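You operate a simulated robot arm through the tools that you are given. There is no shell and no other tool.

The job below is to be done with a simulated two-armed robot. You get a single attempt, and the scene is never put back.

## Task
Test the torch on low, then full flame, then shut it off.
Fine: stand the black mat in the grey channel before you light it on low, and leave it there.
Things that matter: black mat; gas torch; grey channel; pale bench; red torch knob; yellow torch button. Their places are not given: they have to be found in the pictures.

The check looks at the end state, three seconds after you hand in, the way a careful person would. Anything else that was tipped, shoved, dropped, spilled or broken makes it a failure.

## Robot
Two 7-joint arms with fingered hands on one trunk that stands fixed in place. Base frame: the origin is at the foot of the trunk, x ahead of it, y to its left, z up. Readings come in m, degrees, newtons and seconds.
The left shoulder is at [0.07, 0.139, 1.133], the right one opposite. With the tool pointing down near the work surface each hand reaches from about 0.44 to 0.84 m from the base axis, measured 20 degrees to its own side. Payload 3.9 kg a hand.
Tool frame (each hand has its own): the origin (TCP) lies between the finger pads and is the grasp point; the fingertips stand 0.029 m ahead of it; z points along the fingers, y is the line along which they close. The gripper opens to 0.1 m. The gripper's body begins 0.034 m behind the TCP. The gripper is a hand of 5 fingers: y runs from the thumb to the fingers, the wrist lies at [-0.015, -0.105, -0.177] in the tool frame, and closing takes about 1.5 s.
Orientation is told as [roll, pitch, yaw] about the base's x, y, z axes, in that order, counted from this pose: with the fingers straight down and the wrist toward the robot, the tool's x, y and z point along [0, 1, 0], [1, 0, 0] and [0, 0, -1] of the base frame.

## Interface
- The arms move only by the tool apply_moves. It takes "left_steps", "right_steps" or both (then of equal length, played together; a hand with none holds still); each is a list that holds one entry, the list of rows, each a list of 6 numbers: the shift along the tool's x, y, z in units of 250 mm (1.0 is 250 mm), then the turn, a rotation vector about the tool's x, y, z in units of 120 degrees (1.0 is 120 degrees). In form: [[[dx, dy, dz, wx, wy, wz], ...]]. A call has 1 to 20 rows; each row is the pose to reach, as a shift and turn from the pose commanded when the call began, along the tool's axes at that moment. "left_grip" and "right_grip" are, for a hand that has rows, the finger opening in m, from 0 to 0.1, set as the call begins (left out, the last holds). A call with a number of a shift or a turn outside -1 to 1 is refused whole. Each row takes 0.2 s and may step no farther than 0.05 m and 8.6 degrees from the row before; otherwise, or with a gripper value out of range, the whole call is refused. Where a pose cannot be reached the arm comes as near as it can. A force on the tool above 40 N (or 10 N above the force at the start of the call, whichever is more), or a blocked arm, ends the call early, and 0.2 s more pass. The fingers move at their own pace (about 0.153 m/s each) and stop on an object; they squeeze with about 22 N. The grip force told is the motor's: it shows also when the fingers shut on nothing. Time passes only in rows, and 0.2 s behind the last, so rows that repeat a pose let the fingers close. It gives the time, the measured TCP pose, the force on the tool (base axes), the opening and the grip force at its end, in the units of the frame above (readings bear some noise), with the torque about the TCP (base axes, N m) and any sound that the robot's microphone picked up.
- Cameras (640 x 400 px; columns grow to the right, rows downward): "scene" is now at [0.156, 0.0041, 1.4621]; the picture's right is [0.09, -1.00, 0.00], its down [-0.51, -0.05, -0.86] and it looks along [0.85, 0.08, -0.51] (base axes); focal length 214 px, centre (320, 200). "left" rides on the left gripper at [-0.066, -0.086, -0.121] in its tool frame; the picture's right is [-0.76, -0.31, 0.58], its down [0.59, -0.70, 0.40] and it looks along [0.28, 0.64, 0.71] (tool axes); focal length 247 px, centre (320, 200). "right" rides on the right gripper at [0.066, -0.086, -0.121] in its tool frame; the picture's right is [-0.76, 0.31, -0.58], its down [-0.59, -0.70, 0.40] and it looks along [-0.28, 0.64, 0.71] (tool axes); focal length 247 px, centre (320, 200).
- capture(camera): a new picture of that camera. It takes no simulated time.
- move_column(by): slides the trunk up (or, below 0, down) by that many m; the arms and the scene camera ride with it, the base frame stays. It gives what a move gives, with no picture.
- finger_targets(index, middle, ring, little, thumb_bend, thumb_turn, hand): sets how far each is bent, from 0 (flat) to 1 (curled in); at 0.3 the hand is open as for a grip, at 0.7 the pads meet at the TCP. One left out holds its place. A second passes; each finger stops where it meets its share of the squeeze, and holds until it gets a number again. A gripper value or a shape takes the hand back. It gives what a move gives, with no picture; readings hold the bend of each and the force on index, middle, ring, little, thumb and palm. thumb_turn goes from beside the hand (0) to across from the fingers (1), as for a grip.
- grasp_type(shape, hand): the hand has 5 fingers and takes this shape, open, in about a second: jaw (thumb against the fingers, like two jaws); tri (thumb and two fingers); tip (a fingertip pinch); poke (one finger out to press); point (the index stretched); flat (the hand flat); cup (the hand cupped); fist (a fist). The gripper value then closes the fingers along that shape, each until it touches; the sizes above hold for jaw. It gives what a move gives, with no picture.
- head_to(pan, tilt): turns the head with the scene camera to pan (to the left, within 86 degrees either way) and tilt (down, from -29 to 69), counted from straight ahead of the robot. It gives what a move gives.
- locate(camera, pixels): for up to 12 pixels [column, row] of the newest picture of that camera ("zoom" is the newest enlarged one), the place [x, y, z] in the base frame of the surface seen there, good to about 0.003 m, but the place of the scene camera against the robot may be out by one fixed shift of up to 0.018 m in any direction. It takes no simulated time.
- enlarge(camera, box): a new picture of the part [left, top, right, bottom] of that camera's present view, enlarged. It takes no simulated time.
- close_job(): hands the job in; it is judged then, once.

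Unless the task says otherwise, let go and move clear before handing in.

The tools are called after "Request:" as a command line: name --argument value ..., lists and objects as JSON in quotes. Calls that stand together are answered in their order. apply_moves: Moves the arms, as the interface text tells. Its arguments: {"type":"object","properties":{"left_steps":{"type":"array"},"left_grip":{"type":"number"},"right_steps":{"type":"array"},"right_grip":{"type":"number"}},"required":[]} The other tools are called the same way: move_column (by) slides the trunk up or down; grasp_type (shape, hand) gives the hand a shape; finger_targets (index, middle, ring, little, thumb_bend, thumb_turn, hand) moves the fingers one by one; head_to (pan, tilt) turns the head that bears the scene camera; capture (camera) takes a picture; locate (camera, pixels) gives the place of the surface under pixels of a picture; enlarge (camera, box) takes an enlarged picture of a part of a camera's view; close_job () hands the job in.

At the start:

```text
time_s: 0.0
left_position: [0.41, 0.247, 1.4195]
left_ee_rot: [0.0, 0.0, 7.0]
left_ft_force: [1.5, -0.4, 0.3]
left_wrist_torque: [-0.02, -0.03, 0.02]
left_gripper_width: 0.1
left_finger_force: 0.0
left_shape: jaw
left_bend: [0.3, 0.3, 0.3, 0.3, 0.3, 0.98]
left_finger forces: [0.0, 0.1, 0.1, 0.1, 0.1, 0.0]
right_position: [0.4839, -0.1393, 1.3903]
right_ee_rot: [0.0, -0.1, 7.0]
right_ft_force: [0.3, 0.4, 0.3]
right_wrist_torque: [0.01, -0.02, -0.04]
right_gripper_width: 0.0998
right_finger_force: 0.2
right_shape: jaw
right_bend: [0.3, 0.3, 0.3, 0.3, 0.3, 0.98]
right_finger forces: [0.1, 0.1, 0.1, 0.0, 0.0, 0.1]
trunk travel left (down, up): [-0.775, 0.065]
head pan, tilt: [5.3, 30.9]
```

scene: 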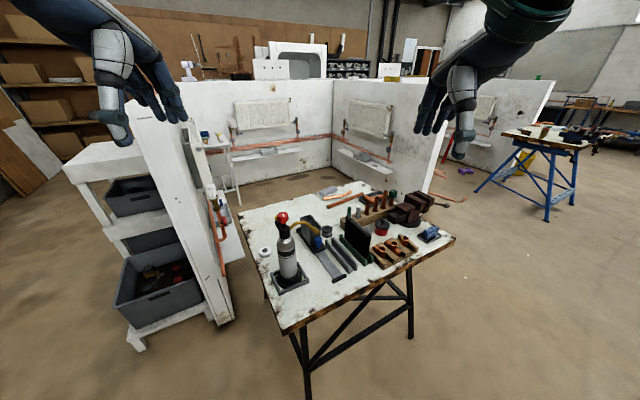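
right: 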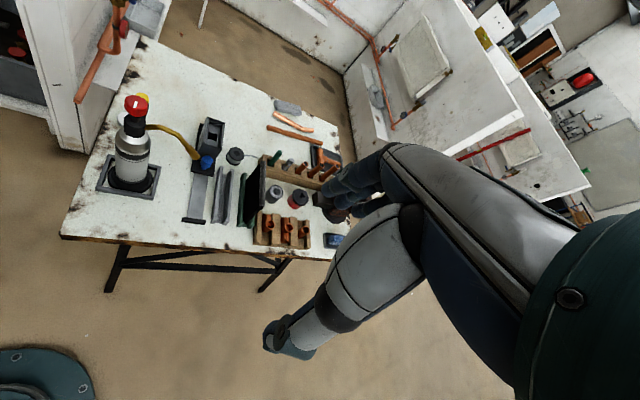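
left: 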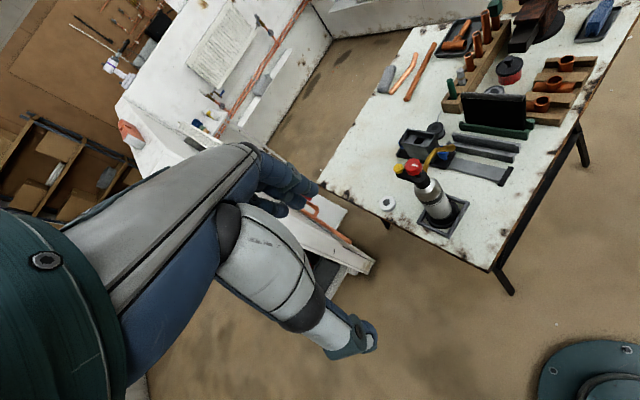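

The scene picture shows the bench with the torch at about (288, 250), a black upright panel near (355, 240) and grey rails near (340, 255). I'll enlarge the bench to tell the parts apart.

Request:
enlarge --camera "scene" --box '[230, 180, 390, 300]'

Request:
enlarge --camera "right" --box '[80, 80, 360, 255]'

Request:
enlarge --camera "left" --box '[370, 60, 610, 240]'

```text
3.33 times, centred on (310, 240) of scene
```

zoom: 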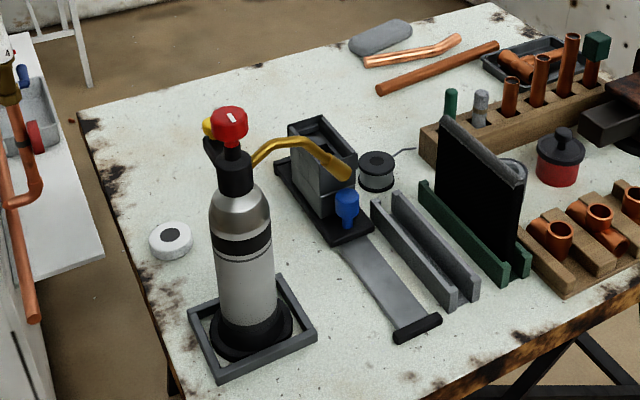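

```text
2.29 times, centred on (220, 168) of right
```

zoom: 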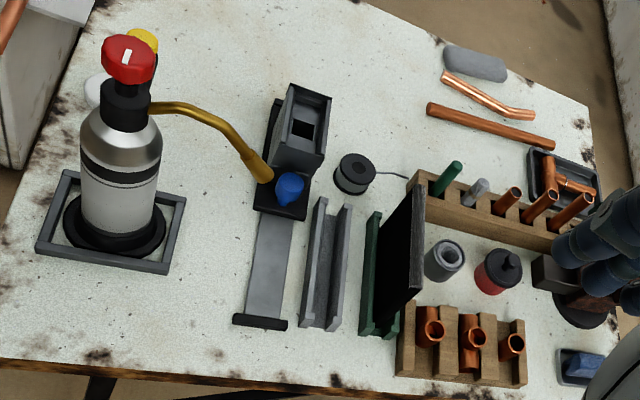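

```text
2.22 times, centred on (490, 150) of left
```

zoom: 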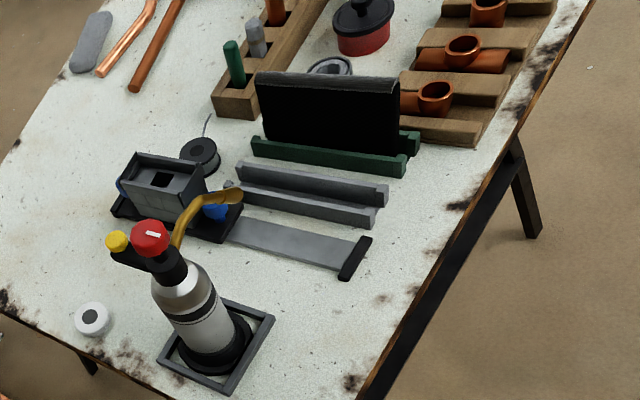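

The black mat stands in a green channel, with the empty grey channel just beside it toward the torch. I'll locate the main points from the scene and hand cameras to compare them.

Request:
locate --camera "zoom" --pixels '[[150, 237], [116, 242], [257, 75], [398, 87], [252, 140], [403, 168], [240, 165], [386, 190], [240, 192], [375, 218], [300, 340], [356, 270]]'

Request:
locate --camera "right" --pixels '[[136, 102], [142, 98], [262, 164], [247, 217], [220, 168], [230, 170], [213, 222], [224, 224], [243, 173], [100, 180], [190, 222], [195, 150]]'

Request:
locate --camera "scene" --pixels '[[282, 217], [347, 218], [372, 238], [324, 240], [344, 268], [330, 238], [349, 266], [280, 300], [330, 280], [340, 200]]'

```text
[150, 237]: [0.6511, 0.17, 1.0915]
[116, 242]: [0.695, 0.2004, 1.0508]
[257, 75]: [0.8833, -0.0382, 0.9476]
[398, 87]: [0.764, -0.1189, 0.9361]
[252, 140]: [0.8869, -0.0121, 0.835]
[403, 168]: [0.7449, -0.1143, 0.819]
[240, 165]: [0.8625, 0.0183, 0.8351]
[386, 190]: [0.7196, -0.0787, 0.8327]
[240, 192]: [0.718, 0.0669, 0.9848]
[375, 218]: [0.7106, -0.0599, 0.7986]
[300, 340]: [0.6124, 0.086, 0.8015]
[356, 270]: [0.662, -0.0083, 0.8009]
```

```text
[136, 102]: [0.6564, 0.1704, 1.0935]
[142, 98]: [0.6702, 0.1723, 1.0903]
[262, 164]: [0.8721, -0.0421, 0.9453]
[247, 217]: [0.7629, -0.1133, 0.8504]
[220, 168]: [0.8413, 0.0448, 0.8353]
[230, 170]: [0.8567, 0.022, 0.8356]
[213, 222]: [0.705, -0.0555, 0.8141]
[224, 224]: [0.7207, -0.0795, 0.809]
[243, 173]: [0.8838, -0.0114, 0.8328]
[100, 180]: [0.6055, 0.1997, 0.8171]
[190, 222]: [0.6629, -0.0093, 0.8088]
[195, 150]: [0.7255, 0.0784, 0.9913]
```

```text
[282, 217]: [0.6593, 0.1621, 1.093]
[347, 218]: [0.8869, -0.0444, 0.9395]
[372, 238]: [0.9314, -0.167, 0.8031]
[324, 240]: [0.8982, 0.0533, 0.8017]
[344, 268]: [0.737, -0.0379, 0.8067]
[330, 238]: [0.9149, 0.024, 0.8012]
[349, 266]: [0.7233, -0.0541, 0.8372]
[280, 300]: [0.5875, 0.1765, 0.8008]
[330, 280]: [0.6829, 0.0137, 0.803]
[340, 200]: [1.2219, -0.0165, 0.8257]
```

The bench top is at z≈0.80, the channels run at about 34° in yaw, and the torch knob is near (0.655, 0.17, 1.09). I'll zoom in hard on the knob, the button, the mat and the channels.

Request:
enlarge --camera "left" --box '[396, 144, 460, 184]'

Request:
enlarge --camera "right" --box '[100, 80, 164, 120]'

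Request:
enlarge --camera "scene" --box '[264, 204, 328, 244]'

Request:
enlarge --camera "scene" --box '[310, 205, 374, 270]'

```text
10.00 times, centred on (428, 164) of left
```

zoom: 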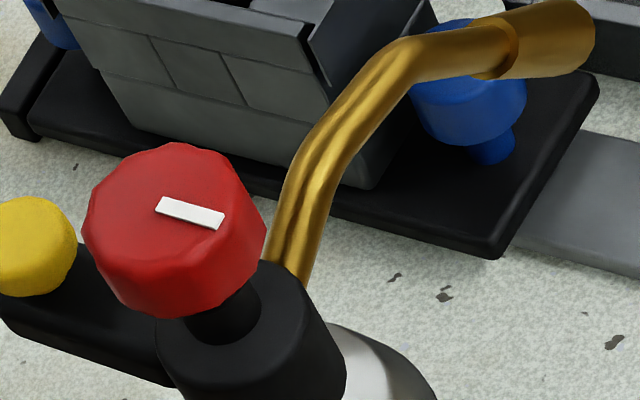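

```text
10.00 times, centred on (132, 100) of right
```

zoom: 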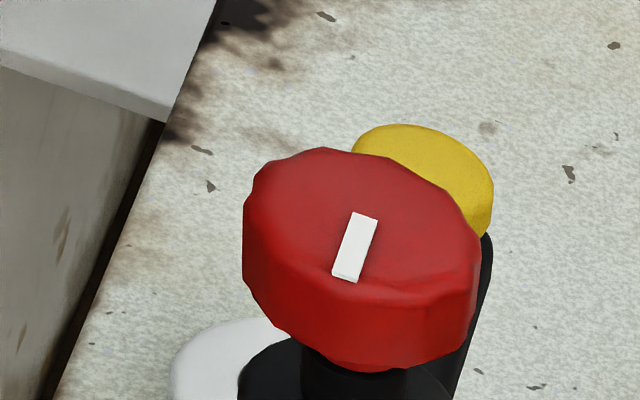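

```text
10.00 times, centred on (296, 224) of scene
```

zoom: 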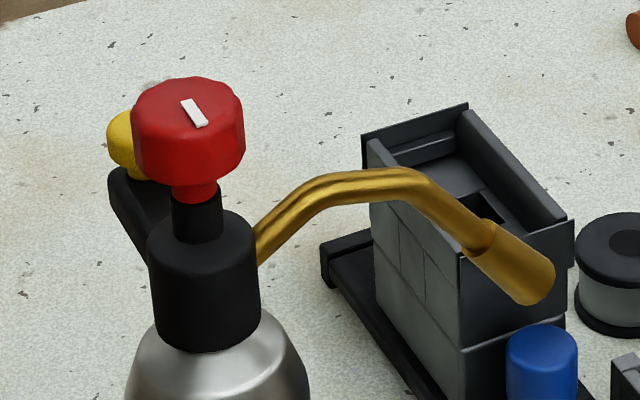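

```text
6.15 times, centred on (342, 238) of scene
```

zoom: 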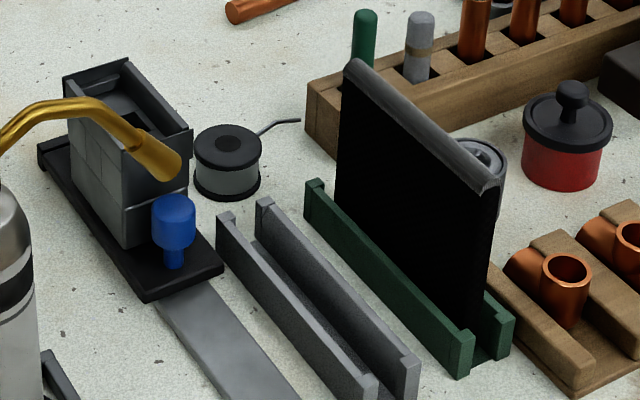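

The zooms are sharp: the red knob has a vertical axis with a white mark on top, and the yellow button is on a side bracket and points up. I'll locate channel and mat points in the newest zoom first.

Request:
locate --camera "zoom" --pixels '[[225, 218], [268, 204], [362, 385], [405, 365], [314, 185], [460, 340], [505, 320], [352, 68], [490, 185], [365, 66], [340, 180], [480, 320]]'

Request:
enlarge --camera "right" --box '[200, 140, 290, 240]'

```text
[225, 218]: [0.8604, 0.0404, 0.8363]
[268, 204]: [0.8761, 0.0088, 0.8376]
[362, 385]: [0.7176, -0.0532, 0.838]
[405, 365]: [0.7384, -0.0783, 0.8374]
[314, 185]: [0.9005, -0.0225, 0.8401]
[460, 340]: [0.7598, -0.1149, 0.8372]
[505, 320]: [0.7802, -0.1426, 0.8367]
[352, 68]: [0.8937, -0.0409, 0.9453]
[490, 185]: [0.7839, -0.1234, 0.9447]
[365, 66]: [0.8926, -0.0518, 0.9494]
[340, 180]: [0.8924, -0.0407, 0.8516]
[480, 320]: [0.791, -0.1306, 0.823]
```

```text
4.00 times, centred on (245, 190) of right
```

zoom: 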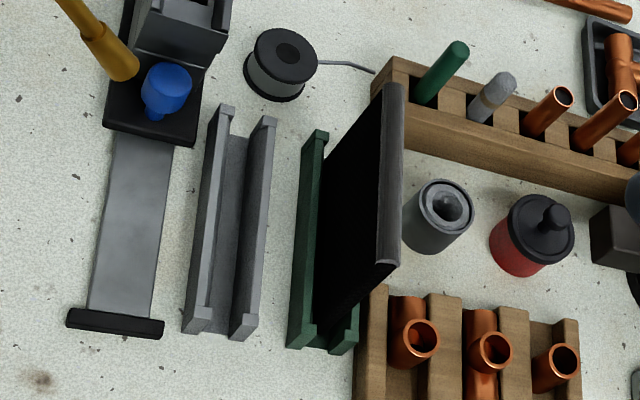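

Request:
locate --camera "zoom" --pixels '[[224, 108], [268, 121], [198, 318], [242, 325], [322, 135], [300, 340], [345, 347], [383, 90], [402, 90], [379, 258], [397, 262], [222, 320]]'

Request:
enlarge --camera "left" --box '[380, 140, 480, 245]'

```text
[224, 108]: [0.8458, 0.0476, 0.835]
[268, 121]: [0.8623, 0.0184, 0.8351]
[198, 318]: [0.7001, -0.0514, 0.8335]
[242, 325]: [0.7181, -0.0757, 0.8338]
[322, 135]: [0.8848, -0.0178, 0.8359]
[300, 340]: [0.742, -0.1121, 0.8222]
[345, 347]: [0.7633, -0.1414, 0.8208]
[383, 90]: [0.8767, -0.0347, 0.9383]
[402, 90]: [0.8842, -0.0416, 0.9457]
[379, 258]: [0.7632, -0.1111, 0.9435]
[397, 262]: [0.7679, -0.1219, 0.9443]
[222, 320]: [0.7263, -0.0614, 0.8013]
```

```text
3.81 times, centred on (430, 192) of left
```

zoom: 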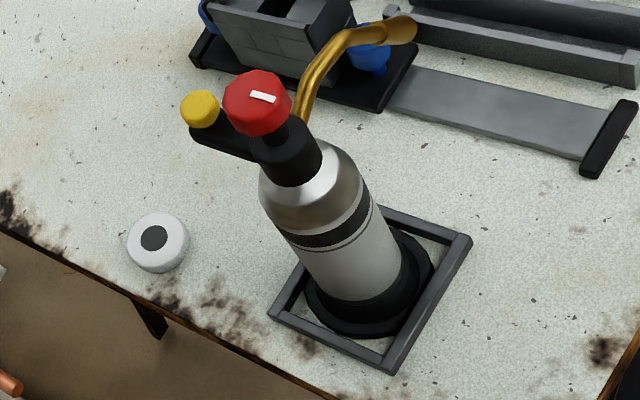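

The scene camera reads about (+0.016, −0.006) off from the hand cameras, so I'll trust the hand cameras. I'll locate the torch features in this left zoom and take a fresh right zoom around the mat and the copper holder.

Request:
locate --camera "zoom" --pixels '[[201, 105], [257, 90], [252, 95], [273, 101], [235, 122], [330, 50], [405, 30], [283, 160], [300, 320], [470, 240], [385, 365], [370, 60]]'

Request:
enlarge --camera "right" --box '[230, 150, 350, 255]'

```text
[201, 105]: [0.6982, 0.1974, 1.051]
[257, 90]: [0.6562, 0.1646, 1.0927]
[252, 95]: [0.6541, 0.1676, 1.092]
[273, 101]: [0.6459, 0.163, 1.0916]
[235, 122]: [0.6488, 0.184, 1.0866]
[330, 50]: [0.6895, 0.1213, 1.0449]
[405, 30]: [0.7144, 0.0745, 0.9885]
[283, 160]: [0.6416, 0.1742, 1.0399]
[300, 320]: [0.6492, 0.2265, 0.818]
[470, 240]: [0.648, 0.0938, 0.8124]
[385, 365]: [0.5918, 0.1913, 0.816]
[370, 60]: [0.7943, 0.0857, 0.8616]
```

```text
3.81 times, centred on (290, 202) of right
```

zoom: 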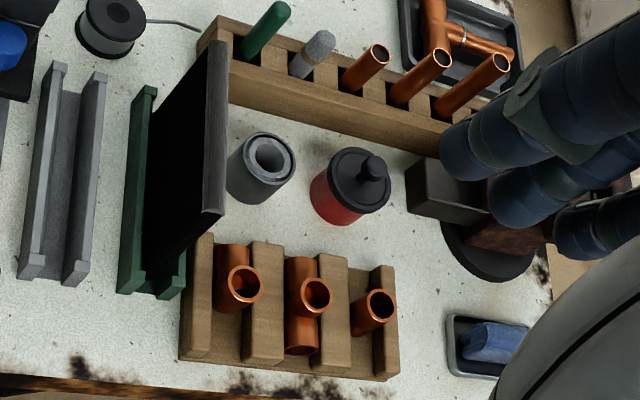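

Request:
locate --camera "zoom" --pixels '[[198, 240], [197, 350], [240, 270], [262, 290], [262, 250], [270, 135], [355, 150], [225, 25], [280, 10], [120, 370], [20, 365], [270, 380]]'

Request:
capture --camera "right"

```text
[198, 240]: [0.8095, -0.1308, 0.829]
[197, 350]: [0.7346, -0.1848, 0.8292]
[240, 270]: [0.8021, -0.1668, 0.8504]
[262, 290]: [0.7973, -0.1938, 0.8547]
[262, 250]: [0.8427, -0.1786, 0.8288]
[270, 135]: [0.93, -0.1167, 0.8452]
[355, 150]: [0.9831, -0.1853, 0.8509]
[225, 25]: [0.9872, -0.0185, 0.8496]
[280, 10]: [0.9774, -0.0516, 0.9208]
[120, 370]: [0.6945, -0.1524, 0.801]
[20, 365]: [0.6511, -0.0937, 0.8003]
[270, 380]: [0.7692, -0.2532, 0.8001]
```

```text
taken
```

right: 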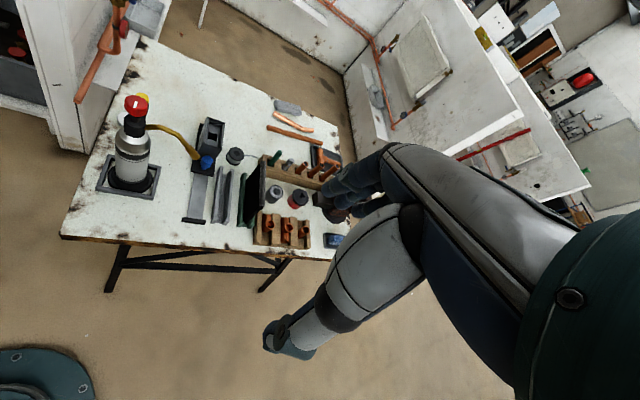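

Beside the mat's near end, the copper holder tops out at z≈0.855, and the torch line runs along n=(0.562, −0.827). I'll have the right hand grip the mat's near vertical edge in a handshake pose, starting by turning and lowering it to a staging point.

Request:
apply_moves --right_steps '[[[-0.0204, 0.0566, 0.08, -0.0284, 0.0464, 0.0371], [-0.0408, 0.1132, 0.16, -0.0569, 0.0928, 0.0742], [-0.0612, 0.1698, 0.24, -0.0853, 0.1393, 0.1112], [-0.0817, 0.2263, 0.32, -0.1138, 0.1857, 0.1483], [-0.1021, 0.2829, 0.4, -0.1422, 0.2321, 0.1854], [-0.1225, 0.3395, 0.48, -0.1707, 0.2785, 0.2225], [-0.1429, 0.3961, 0.56, -0.1991, 0.325, 0.2596], [-0.1633, 0.4527, 0.64, -0.2276, 0.3714, 0.2967], [-0.1837, 0.5092, 0.72, -0.256, 0.4178, 0.3337], [-0.2042, 0.5658, 0.8, -0.2845, 0.4642, 0.3708], [-0.2246, 0.6224, 0.88, -0.3129, 0.5107, 0.4079], [-0.245, 0.679, 0.96, -0.3414, 0.5571, 0.445]]]' --right_grip 0.07

```text
time_s: 2.8
left_position: [0.4115, 0.2455, 1.4177]
left_ee_rot: [0.1, 0.1, 7.0]
left_ft_force: [0.4, 0.1, -0.9]
left_wrist_torque: [0.0, 0.03, 0.0]
left_gripper_width: 0.0995
left_finger_force: 0.1
left_shape: jaw
left_bend: [0.3, 0.3, 0.3, 0.3, 0.3, 0.98]
left_finger forces: [0.0, 0.1, 0.0, 0.0, 0.0, 0.1]
right_position: [0.6542, -0.1813, 1.2289]
right_ee_rot: [81.1, -4.9, -56.6]
right_ft_force: [0.0, -0.2, -1.1]
right_wrist_torque: [0.01, -0.05, 0.04]
right_gripper_width: 0.0701
right_finger_force: 0.1
right_shape: jaw
right_bend: [0.41, 0.35, 0.26, 0.4, 0.3, 0.99]
right_finger forces: [0.1, 0.0, 0.1, 0.0, 0.1, 0.0]
trunk travel left (down, up): [-0.775, 0.065]
head pan, tilt: [5.3, 30.9]
stopped in row 12 (right hand): the arm was blocked; the commanded pose is now the measured one
```

The arm stopped short at z=1.229 instead of 1.15, with the roll a little over. I'll look at it from the scene camera to see whether it touched anything or hit a joint limit.

Request:
capture --camera "scene"

Request:
capture --camera "right"

Request:
capture --camera "left"

```text
taken
```

scene: 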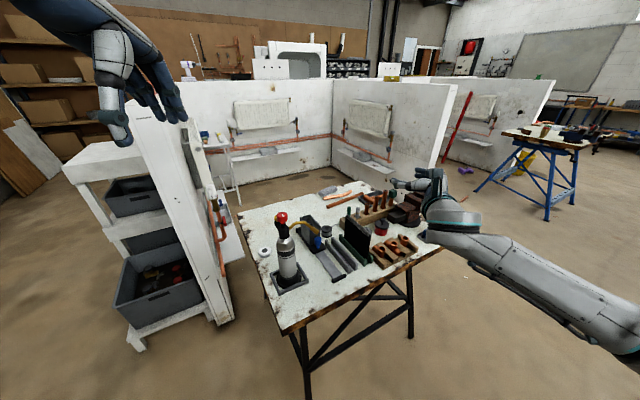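

```text
taken
```

right: 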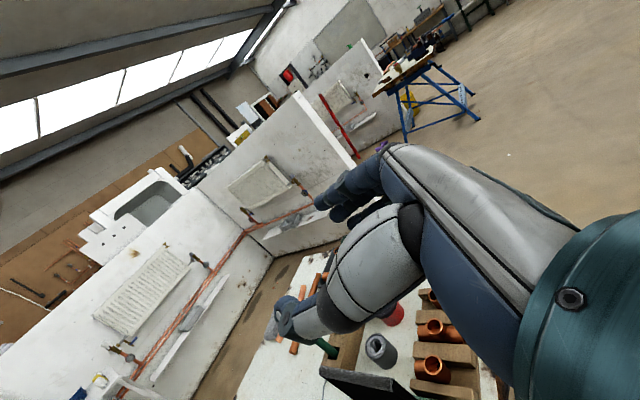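

```text
taken
```

left: 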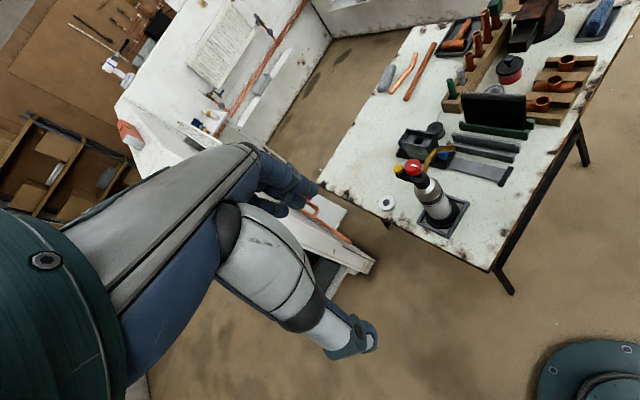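

The right arm is clear of everything, so it looks like a joint limit and not a contact. I'll locate points along the forearm and elbow to judge whether lowering the trunk would keep it clear of the bench.

Request:
locate --camera "scene" --pixels '[[435, 178], [455, 228], [490, 250], [540, 280], [600, 320], [560, 300], [610, 350], [455, 238], [412, 245], [300, 328], [400, 190]]'

Request:
head_to --pan -25 --tilt 40

Request:
capture --camera "scene"

```text
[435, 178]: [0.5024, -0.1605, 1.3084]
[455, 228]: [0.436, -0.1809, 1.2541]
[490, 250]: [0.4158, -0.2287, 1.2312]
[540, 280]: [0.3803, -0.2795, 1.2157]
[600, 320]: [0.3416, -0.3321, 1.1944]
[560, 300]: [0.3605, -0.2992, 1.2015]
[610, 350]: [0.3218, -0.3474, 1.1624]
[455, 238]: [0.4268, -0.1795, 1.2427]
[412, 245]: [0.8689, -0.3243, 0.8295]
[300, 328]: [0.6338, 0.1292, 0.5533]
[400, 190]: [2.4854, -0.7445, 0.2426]
```

```text
time_s: 3.8
left_position: [0.4101, 0.2477, 1.4181]
left_ee_rot: [-0.1, 0.0, 7.0]
left_ft_force: [0.1, 1.3, 0.6]
left_wrist_torque: [0.0, 0.0, -0.01]
left_gripper_width: 0.1001
left_finger_force: 0.0
left_shape: jaw
left_bend: [0.3, 0.3, 0.3, 0.3, 0.3, 0.98]
left_finger forces: [0.1, 0.0, 0.0, 0.1, 0.0, 0.0]
right_position: [0.6528, -0.1791, 1.2272]
right_ee_rot: [80.9, -4.9, -56.7]
right_ft_force: [-0.3, 0.3, 0.1]
right_wrist_torque: [0.0, 0.04, 0.01]
right_gripper_width: 0.07
right_finger_force: 0.1
right_shape: jaw
right_bend: [0.41, 0.35, 0.26, 0.4, 0.3, 0.99]
right_finger forces: [0.1, 0.0, 0.1, 0.2, 0.0, 0.1]
trunk travel left (down, up): [-0.775, 0.065]
head pan, tilt: [-25.0, 40.0]
```

```text
taken
```

scene: 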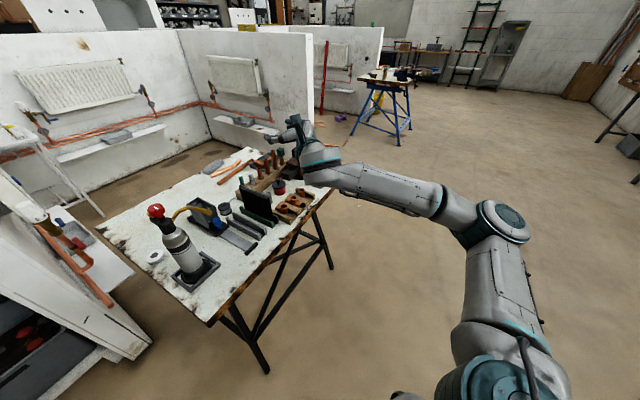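

The elbow sits out to the right, with the forearm nearly level and off the bench. I'll locate the bench's near edge and the elbow before lowering the trunk.

Request:
locate --camera "scene" --pixels '[[212, 320], [265, 258], [328, 192], [100, 228], [505, 220], [490, 250], [440, 205], [400, 190], [360, 185], [330, 170]]'

Request:
move_column --by -0.1

```text
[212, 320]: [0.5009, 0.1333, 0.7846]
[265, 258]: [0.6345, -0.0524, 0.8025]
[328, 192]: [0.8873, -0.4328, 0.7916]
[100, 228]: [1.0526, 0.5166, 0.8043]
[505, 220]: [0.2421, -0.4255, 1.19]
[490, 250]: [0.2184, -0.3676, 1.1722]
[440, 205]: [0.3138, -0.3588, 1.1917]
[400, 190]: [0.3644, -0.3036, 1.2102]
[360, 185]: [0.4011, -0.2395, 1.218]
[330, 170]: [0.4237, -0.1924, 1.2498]
```

```text
time_s: 5.1
left_position: [0.4092, 0.2477, 1.318]
left_ee_rot: [0.0, 0.0, 7.1]
left_ft_force: [-0.3, 0.1, -0.3]
left_wrist_torque: [0.03, -0.04, 0.02]
left_gripper_width: 0.0999
left_finger_force: 0.1
left_shape: jaw
left_bend: [0.3, 0.3, 0.3, 0.3, 0.3, 0.98]
left_finger forces: [0.0, 0.1, 0.0, 0.0, 0.1, 0.1]
right_position: [0.6518, -0.1795, 1.1277]
right_ee_rot: [80.9, -4.9, -56.6]
right_ft_force: [0.0, 0.3, 0.0]
right_wrist_torque: [-0.04, 0.01, -0.02]
right_gripper_width: 0.0702
right_finger_force: 0.0
right_shape: jaw
right_bend: [0.41, 0.35, 0.26, 0.4, 0.3, 0.99]
right_finger forces: [0.0, 0.0, 0.0, 0.1, 0.1, 0.0]
trunk travel left (down, up): [-0.675, 0.165]
head pan, tilt: [-25.0, 40.0]
```

The bench's near edge is at t≈0.479, and the forearm and wrist stay well behind it, so lowering the trunk is safe. I'll lower it further, then correct the hand's orientation.

Request:
move_column --by -0.17

Request:
head_to --pan -5 --tilt 25

Request:
capture --camera "scene"

Request:
capture --camera "right"

Request:
capture --camera "left"

```text
time_s: 7.0
left_position: [0.4094, 0.2478, 1.1483]
left_ee_rot: [0.0, 0.0, 7.0]
left_ft_force: [0.6, 0.0, -0.7]
left_wrist_torque: [0.02, 0.01, -0.02]
left_gripper_width: 0.0997
left_finger_force: 0.1
left_shape: jaw
left_bend: [0.3, 0.3, 0.3, 0.3, 0.3, 0.98]
left_finger forces: [0.0, 0.1, 0.0, 0.1, 0.1, 0.0]
right_position: [0.6529, -0.1794, 0.9583]
right_ee_rot: [80.9, -4.9, -56.6]
right_ft_force: [-1.1, -0.8, 0.0]
right_wrist_torque: [0.01, -0.03, 0.03]
right_gripper_width: 0.0703
right_finger_force: 0.1
right_shape: jaw
right_bend: [0.41, 0.35, 0.26, 0.4, 0.3, 0.99]
right_finger forces: [0.1, 0.0, 0.1, 0.0, 0.0, 0.0]
trunk travel left (down, up): [-0.505, 0.335]
head pan, tilt: [-25.0, 40.0]
```

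```text
time_s: 7.8
left_position: [0.4098, 0.2472, 1.1491]
left_ee_rot: [0.1, -0.1, 7.1]
left_ft_force: [-0.6, -0.4, 0.3]
left_wrist_torque: [-0.02, -0.02, 0.01]
left_gripper_width: 0.1
left_finger_force: 0.0
left_shape: jaw
left_bend: [0.3, 0.3, 0.3, 0.3, 0.3, 0.98]
left_finger forces: [0.0, 0.0, 0.0, 0.1, 0.0, 0.0]
right_position: [0.6542, -0.1799, 0.9582]
right_ee_rot: [80.9, -4.9, -56.6]
right_ft_force: [1.1, 0.4, -0.7]
right_wrist_torque: [0.01, -0.02, -0.01]
right_gripper_width: 0.0702
right_finger_force: 0.0
right_shape: jaw
right_bend: [0.41, 0.35, 0.26, 0.4, 0.3, 0.99]
right_finger forces: [0.0, 0.1, 0.0, 0.1, 0.1, 0.0]
trunk travel left (down, up): [-0.505, 0.335]
head pan, tilt: [-5.0, 25.0]
```

```text
taken
```

scene: 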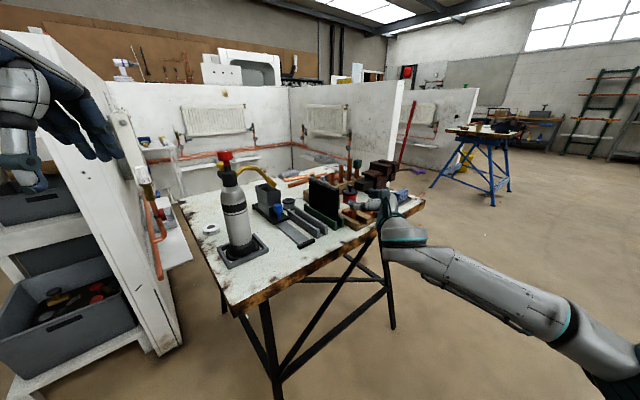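

```text
taken
```

right: 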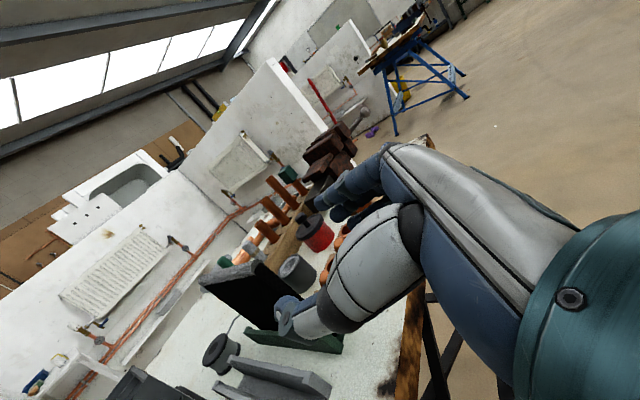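

```text
taken
```

left: 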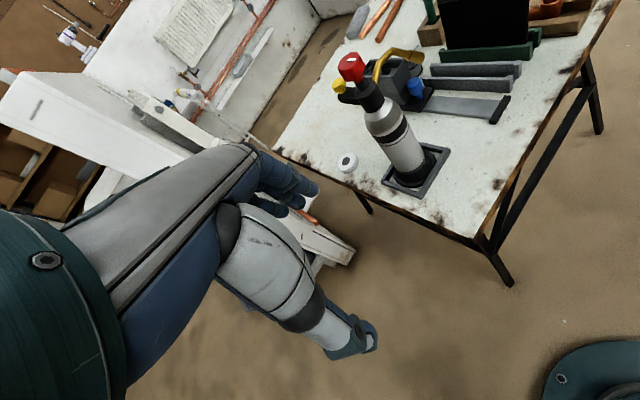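

The right hand is staged in front of the mat's near edge, with the thumb on its left side. I'll zoom both hand cameras on the mat and channels to refine the geometry.

Request:
enlarge --camera "left" --box '[410, 0, 560, 130]'

Request:
locate --camera "zoom" --pixels '[[100, 275], [440, 275], [95, 335], [400, 340], [95, 200], [500, 190], [390, 180], [125, 170], [460, 300], [430, 330]]'

Request:
enlarge --camera "right" --box '[190, 220, 430, 400]'

```text
3.08 times, centred on (485, 65) of left
```

zoom: 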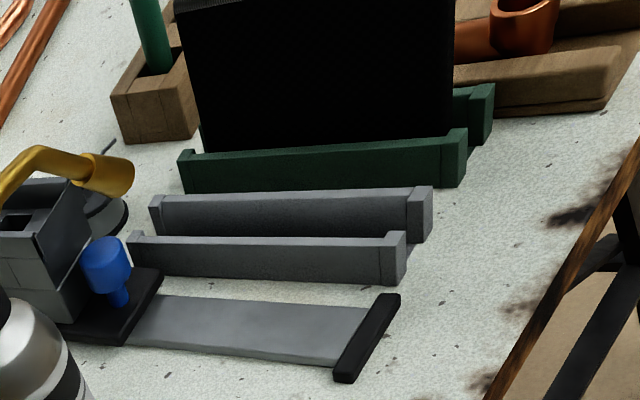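

```text
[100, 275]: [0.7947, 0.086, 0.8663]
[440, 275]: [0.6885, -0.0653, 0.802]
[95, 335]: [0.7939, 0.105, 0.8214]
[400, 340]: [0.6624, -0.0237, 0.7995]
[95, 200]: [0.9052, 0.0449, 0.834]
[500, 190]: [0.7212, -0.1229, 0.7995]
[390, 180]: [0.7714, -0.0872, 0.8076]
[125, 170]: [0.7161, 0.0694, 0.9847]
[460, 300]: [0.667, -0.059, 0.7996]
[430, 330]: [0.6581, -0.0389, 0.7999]
```

```text
2.22 times, centred on (310, 310) of right
```

zoom: 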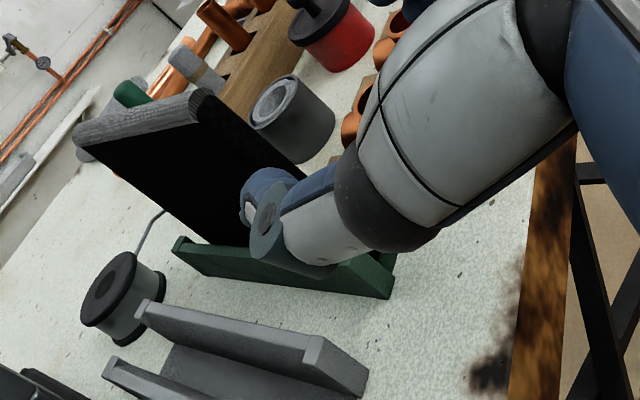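

The thumb is near the mat plane but the hand is high and slightly rolled. I'll fix the orientation, line it up on the mat plane (n=0.526), and lower it to z≈0.905 while still short of the mat.

Request:
apply_moves --right_steps '[[[-0.05, 0.006, 0.028, 0.0033, -0.0123, 0.0098], [-0.1, 0.012, 0.056, 0.0065, -0.0246, 0.0197], [-0.15, 0.018, 0.085, 0.0098, -0.0369, 0.0295], [-0.199, 0.0245, 0.113, 0.0131, -0.0492, 0.0393], [-0.199, 0.0245, 0.113, 0.0131, -0.0492, 0.0393]]]'

Request:
capture --camera "right"

Request:
enlarge --camera "right" --box '[190, 220, 430, 400]'

Request:
enlarge --camera "scene" --box '[240, 150, 440, 275]'

```text
time_s: 9.0
left_position: [0.4098, 0.2479, 1.1482]
left_ee_rot: [0.0, 0.0, 7.0]
left_ft_force: [1.0, -0.5, -0.6]
left_wrist_torque: [0.01, 0.01, -0.03]
left_gripper_width: 0.0998
left_finger_force: 0.1
left_shape: jaw
left_bend: [0.3, 0.3, 0.3, 0.3, 0.3, 0.98]
left_finger forces: [0.0, 0.0, 0.0, 0.1, 0.0, 0.0]
right_position: [0.6759, -0.1789, 0.9054]
right_ee_rot: [75.1, 0.0, -56.0]
right_ft_force: [-0.4, 0.1, -0.6]
right_wrist_torque: [-0.02, -0.02, 0.02]
right_gripper_width: 0.0704
right_finger_force: 0.0
right_shape: jaw
right_bend: [0.41, 0.35, 0.26, 0.4, 0.3, 0.99]
right_finger forces: [0.0, 0.0, 0.1, 0.0, 0.0, 0.0]
trunk travel left (down, up): [-0.505, 0.335]
head pan, tilt: [-5.0, 25.0]
```

```text
taken
```

right: 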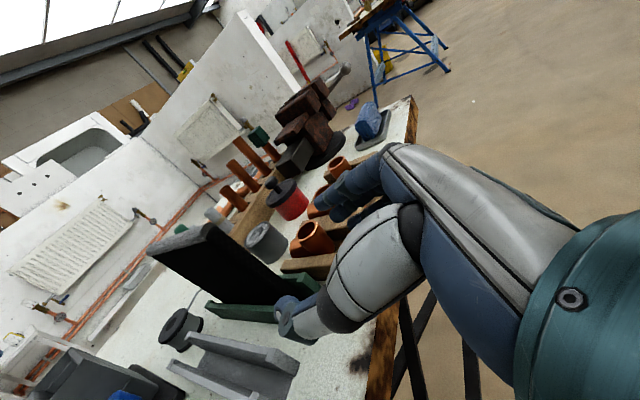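

```text
2.22 times, centred on (310, 310) of right
```

zoom: 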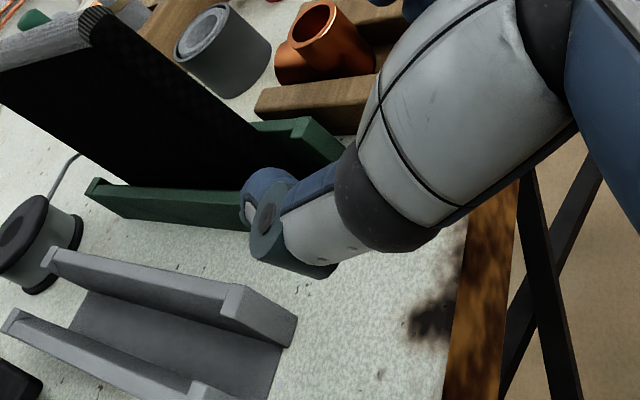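

```text
3.20 times, centred on (340, 212) of scene
```

zoom: 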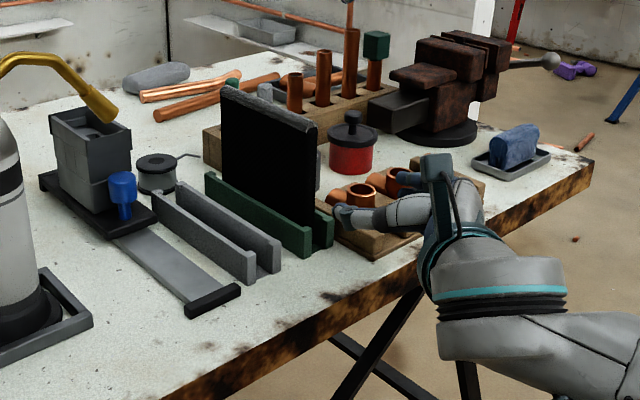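

The pose is now as planned (75°, 0°, −56°) at t≈0.459, n≈0.528. I'll check the mat's near edge from this closer right-hand view before advancing.

Request:
enlarge --camera "right" --box '[140, 210, 320, 330]'

Request:
locate --camera "zoom" --pixels '[[244, 52], [228, 52], [255, 58], [300, 100], [380, 150], [60, 110], [250, 150], [300, 250], [240, 340], [440, 320], [400, 365], [130, 330]]'

```text
3.33 times, centred on (230, 270) of right
```

zoom: 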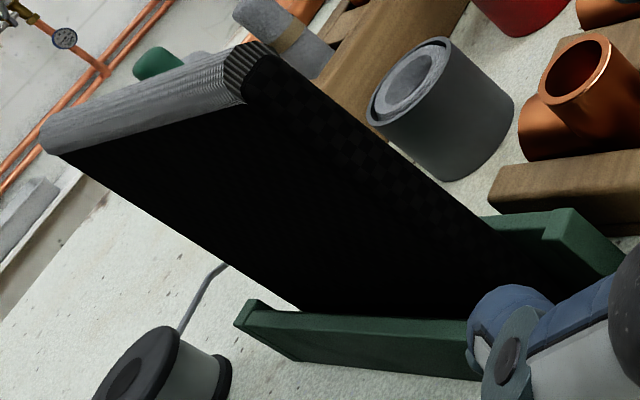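

```text
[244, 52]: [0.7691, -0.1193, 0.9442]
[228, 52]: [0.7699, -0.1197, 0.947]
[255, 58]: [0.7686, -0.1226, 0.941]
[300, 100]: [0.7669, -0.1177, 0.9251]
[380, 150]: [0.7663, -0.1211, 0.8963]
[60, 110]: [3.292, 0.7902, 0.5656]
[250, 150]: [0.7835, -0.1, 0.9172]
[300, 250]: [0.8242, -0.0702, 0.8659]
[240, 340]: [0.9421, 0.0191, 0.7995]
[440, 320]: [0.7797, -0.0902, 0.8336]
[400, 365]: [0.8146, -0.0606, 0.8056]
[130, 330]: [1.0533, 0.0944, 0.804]
```

The mat's near edge is at t≈0.567 and it spans n≈0.522–0.534, so the TCP at n=0.528 is centred on it. I'll advance along the mat until the fingers straddle the edge.

Request:
apply_moves --right_steps '[[[0.0187, 0, 0.0696, 0, 0, 0], [0.0373, 0, 0.139, 0, 0, 0], [0.056, 0, 0.2087, 0, 0, 0], [0.0746, 0, 0.278, 0, 0, 0], [0.0932, 0, 0.348, 0, 0, 0]]]'

Request:
enlarge --camera "right" --box '[190, 180, 430, 360]'

Request:
enlarge --camera "scene" --box '[260, 160, 420, 270]'

Request:
enlarge --camera "left" --box '[400, 0, 600, 125]'

```text
time_s: 10.2
left_position: [0.4101, 0.2493, 1.1481]
left_ee_rot: [0.0, 0.1, 7.0]
left_ft_force: [0.2, -0.2, -0.6]
left_wrist_torque: [0.0, 0.02, 0.02]
left_gripper_width: 0.0998
left_finger_force: 0.0
left_shape: jaw
left_bend: [0.3, 0.3, 0.3, 0.3, 0.3, 0.98]
left_finger forces: [0.1, 0.0, 0.1, 0.0, 0.1, 0.1]
right_position: [0.7497, -0.1267, 0.9048]
right_ee_rot: [75.0, 0.0, -56.0]
right_ft_force: [0.1, 0.0, -0.7]
right_wrist_torque: [0.02, 0.0, -0.05]
right_gripper_width: 0.0701
right_finger_force: 0.2
right_shape: jaw
right_bend: [0.41, 0.35, 0.26, 0.4, 0.3, 0.99]
right_finger forces: [0.1, 0.0, 0.0, 0.0, 0.0, 0.0]
trunk travel left (down, up): [-0.505, 0.335]
head pan, tilt: [-5.0, 25.0]
```

```text
2.22 times, centred on (310, 270) of right
```

zoom: 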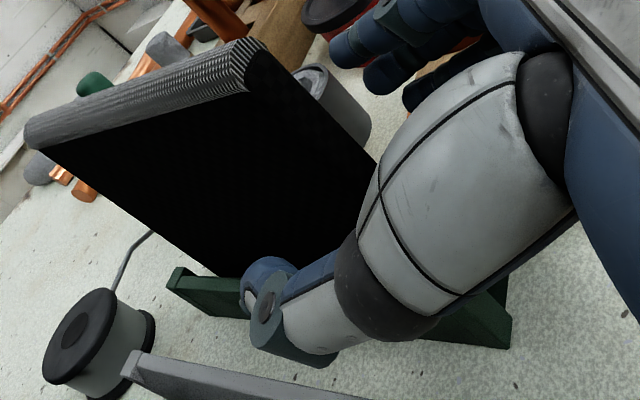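

```text
3.64 times, centred on (340, 215) of scene
```

zoom: 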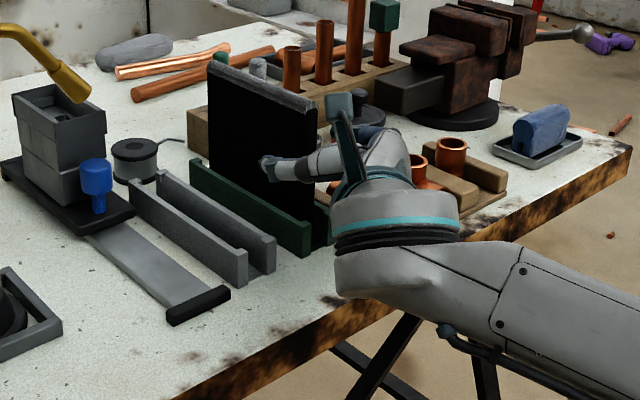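

```text
3.20 times, centred on (500, 62) of left
```

zoom: 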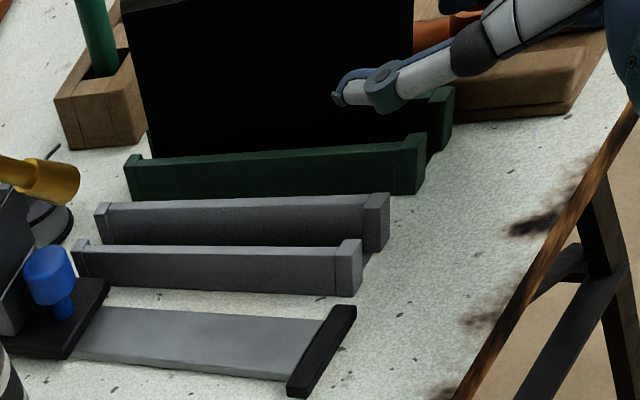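

The thumb is on the mat's left face and the fingers are behind it, with no contact yet. I'll advance another 0.035 m and then close.

Request:
apply_moves --right_steps '[[[0.018, 0.003, 0.0676, 0, 0, 0], [0.0363, 0.006, 0.135, 0, 0, 0], [0.0363, 0.006, 0.135, 0, 0, 0]]]'

Request:
enlarge --camera "right" --box '[190, 180, 430, 360]'

```text
time_s: 11.0
left_position: [0.4095, 0.2483, 1.1486]
left_ee_rot: [0.0, 0.1, 7.1]
left_ft_force: [0.0, 0.1, -0.4]
left_wrist_torque: [-0.01, 0.0, 0.0]
left_gripper_width: 0.0997
left_finger_force: 0.1
left_shape: jaw
left_bend: [0.3, 0.3, 0.3, 0.3, 0.3, 0.98]
left_finger forces: [0.2, 0.0, 0.0, 0.0, 0.0, 0.0]
right_position: [0.7811, -0.1087, 0.9046]
right_ee_rot: [75.0, 0.0, -56.0]
right_ft_force: [-1.1, 0.1, -0.5]
right_wrist_torque: [0.01, 0.01, 0.0]
right_gripper_width: 0.0701
right_finger_force: 0.1
right_shape: jaw
right_bend: [0.41, 0.35, 0.26, 0.4, 0.3, 0.99]
right_finger forces: [0.1, 0.0, 0.0, 0.0, 0.0, 0.1]
trunk travel left (down, up): [-0.505, 0.335]
head pan, tilt: [-5.0, 25.0]
```

```text
2.22 times, centred on (310, 270) of right
```

zoom: 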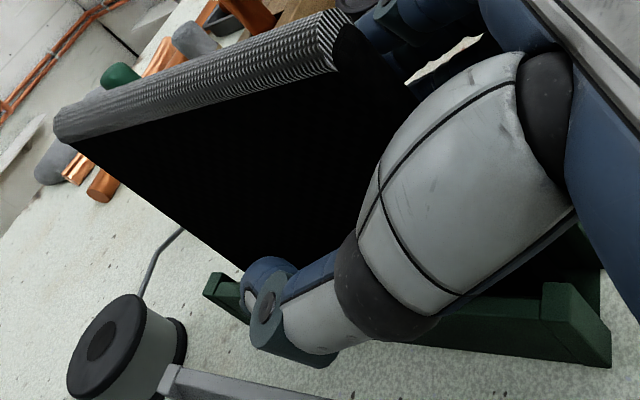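

The hand is centred on the mat at n≈0.529. I'll close the grip now while holding the pose.

Request:
apply_moves --right_steps '[[[0, 0, 0, 0, 0, 0], [0, 0, 0, 0, 0, 0], [0, 0, 0, 0, 0, 0], [0, 0, 0, 0, 0, 0], [0, 0, 0, 0, 0, 0], [0, 0, 0, 0, 0, 0], [0, 0, 0, 0, 0, 0], [0, 0, 0, 0, 0, 0]]]' --right_grip 0.0

Request:
enlarge --camera "right" --box '[190, 180, 430, 360]'

Request:
enlarge --camera "left" --box '[400, 0, 600, 125]'

```text
time_s: 12.8
left_position: [0.41, 0.2488, 1.1493]
left_ee_rot: [0.0, 0.1, 6.9]
left_ft_force: [-0.2, 0.4, -0.4]
left_wrist_torque: [-0.02, 0.0, 0.01]
left_gripper_width: 0.0999
left_finger_force: 0.0
left_shape: jaw
left_bend: [0.3, 0.3, 0.3, 0.3, 0.3, 0.98]
left_finger forces: [0.0, 0.0, 0.0, 0.1, 0.0, 0.1]
right_position: [0.7815, -0.1093, 0.9047]
right_ee_rot: [75.0, 0.0, -56.1]
right_ft_force: [1.0, -1.4, 0.3]
right_wrist_torque: [-0.12, -0.09, 0.05]
right_gripper_width: 0.0099
right_finger_force: 21.5
right_shape: jaw
right_bend: [0.66, 0.63, 0.72, 0.66, 0.61, 1.0]
right_finger forces: [10.6, 6.2, 2.6, 2.2, 20.0, 0.0]
trunk travel left (down, up): [-0.505, 0.335]
head pan, tilt: [-5.0, 25.0]
```

```text
2.22 times, centred on (310, 270) of right
```

zoom: 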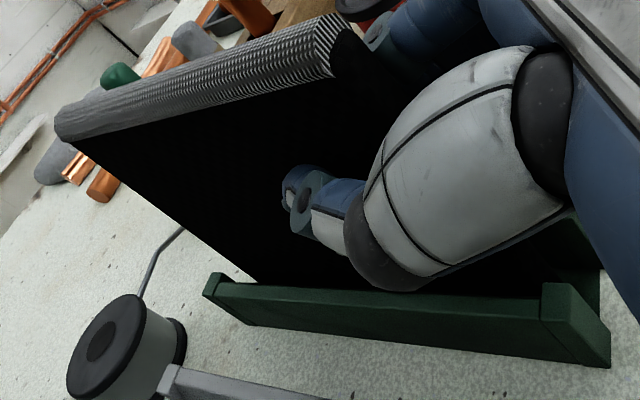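

```text
3.20 times, centred on (500, 62) of left
```

zoom: 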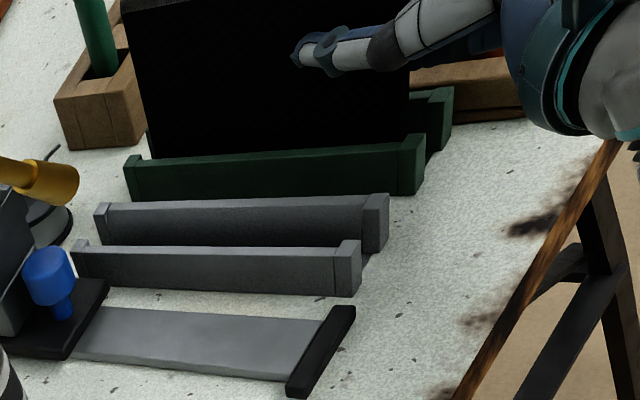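

The grip holds at a 9.9 mm opening with 21.5 N, spread over all the fingers. I'll lift straight up by 3 cm and check that the mat comes along without pivoting.

Request:
apply_moves --right_steps '[[[0.0193, 0, -0.0052, 0, 0, 0], [0.0386, 0, -0.0104, 0, 0, 0], [0.058, 0, -0.0155, 0, 0, 0], [0.0773, 0, -0.0207, 0, 0, 0], [0.0966, 0, -0.0259, 0, 0, 0], [0.1159, 0, -0.031, 0, 0, 0]]]'

Request:
enlarge --camera "right" --box '[190, 180, 430, 360]'

Request:
enlarge --camera "left" --box '[400, 0, 600, 125]'

Request:
enlarge --camera "scene" --box '[260, 160, 420, 270]'

```text
time_s: 14.2
left_position: [0.41, 0.2473, 1.1469]
left_ee_rot: [0.0, 0.0, 7.0]
left_ft_force: [0.1, 0.5, 0.7]
left_wrist_torque: [-0.01, 0.01, 0.01]
left_gripper_width: 0.0996
left_finger_force: 0.1
left_shape: jaw
left_bend: [0.3, 0.3, 0.3, 0.3, 0.3, 0.98]
left_finger forces: [0.0, 0.1, 0.1, 0.0, 0.0, 0.1]
right_position: [0.7806, -0.1082, 0.9354]
right_ee_rot: [75.0, 0.0, -56.1]
right_ft_force: [1.4, 0.1, -0.9]
right_wrist_torque: [-0.1, -0.02, 0.02]
right_gripper_width: 0.0098
right_finger_force: 22.1
right_shape: jaw
right_bend: [0.66, 0.63, 0.72, 0.66, 0.61, 1.0]
right_finger forces: [11.4, 5.7, 2.3, 1.3, 19.9, 0.0]
trunk travel left (down, up): [-0.505, 0.335]
head pan, tilt: [-5.0, 25.0]
```

```text
2.22 times, centred on (310, 270) of right
```

zoom: 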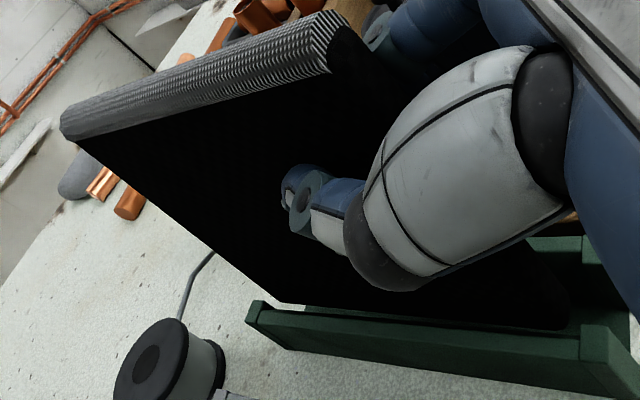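

```text
3.20 times, centred on (500, 62) of left
```

zoom: 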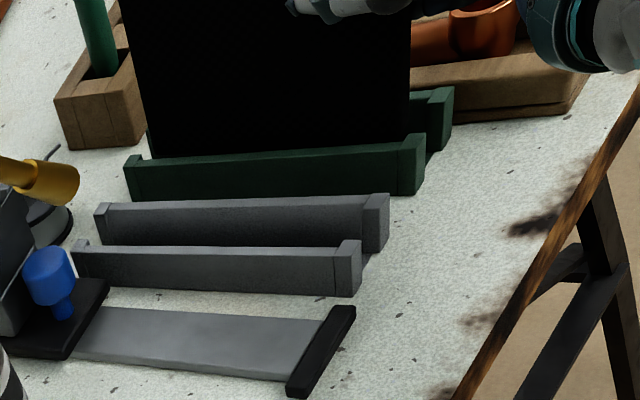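

```text
3.64 times, centred on (340, 215) of scene
```

zoom: 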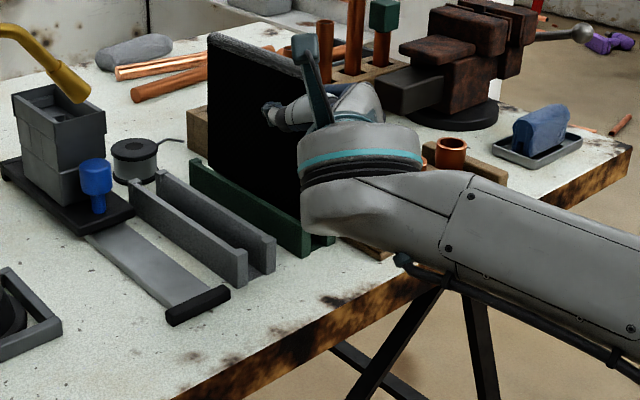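

The mat came up straight and level with the hand (grip steady at 22 N). I'll lift it another 3.5 cm so its lower edge clears the channel walls.

Request:
apply_moves --right_steps '[[[0.0193, 0, -0.0052, 0, 0, 0], [0.0386, 0, -0.0104, 0, 0, 0], [0.058, 0, -0.0155, 0, 0, 0], [0.0773, 0, -0.0207, 0, 0, 0], [0.0966, 0, -0.0259, 0, 0, 0], [0.1159, 0, -0.031, 0, 0, 0], [0.1352, 0, -0.0363, 0, 0, 0]]]'

Request:
enlarge --camera "right" --box '[150, 180, 430, 390]'

Request:
locate --camera "zoom" --pixels '[[240, 320], [300, 290], [430, 315], [320, 345], [500, 345], [330, 30], [100, 100], [200, 395], [250, 200]]'

Request:
enlarge --camera "left" --box '[400, 0, 600, 125]'

```text
time_s: 15.8
left_position: [0.4092, 0.2477, 1.1481]
left_ee_rot: [0.1, 0.0, 7.0]
left_ft_force: [0.6, -0.3, 0.6]
left_wrist_torque: [0.01, 0.01, -0.05]
left_gripper_width: 0.0998
left_finger_force: 0.0
left_shape: jaw
left_bend: [0.3, 0.3, 0.3, 0.3, 0.3, 0.98]
left_finger forces: [0.1, 0.1, 0.1, 0.1, 0.1, 0.0]
right_position: [0.7797, -0.1092, 0.9691]
right_ee_rot: [75.0, 0.0, -56.0]
right_ft_force: [-0.6, 0.7, -0.2]
right_wrist_torque: [-0.06, 0.08, 0.01]
right_gripper_width: 0.0095
right_finger_force: 21.6
right_shape: jaw
right_bend: [0.66, 0.64, 0.72, 0.67, 0.61, 1.0]
right_finger forces: [12.5, 5.6, 2.1, 0.3, 20.2, 0.0]
trunk travel left (down, up): [-0.505, 0.335]
head pan, tilt: [-5.0, 25.0]
```

```text
1.90 times, centred on (290, 285) of right
```

zoom: 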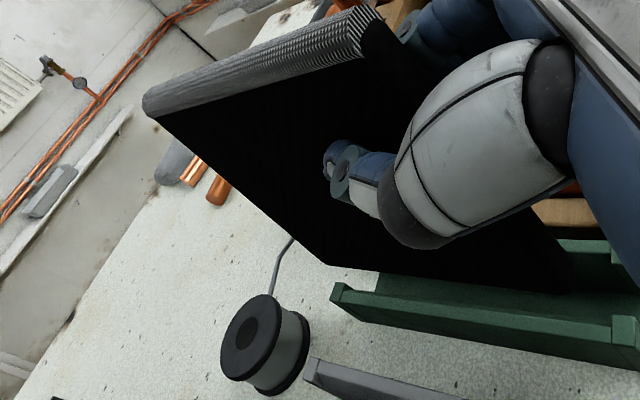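

```text
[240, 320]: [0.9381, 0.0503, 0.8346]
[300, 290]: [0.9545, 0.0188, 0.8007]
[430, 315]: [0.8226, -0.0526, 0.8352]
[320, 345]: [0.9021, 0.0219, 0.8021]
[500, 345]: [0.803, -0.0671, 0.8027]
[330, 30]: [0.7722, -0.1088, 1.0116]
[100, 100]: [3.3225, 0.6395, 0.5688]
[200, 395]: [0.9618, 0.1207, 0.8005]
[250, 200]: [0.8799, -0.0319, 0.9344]
```

```text
3.20 times, centred on (500, 62) of left
```

zoom: 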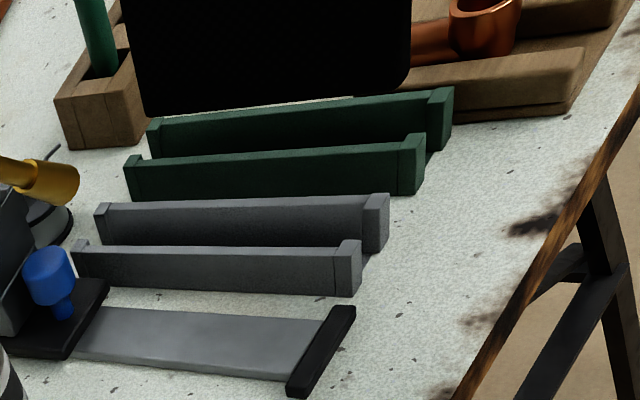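

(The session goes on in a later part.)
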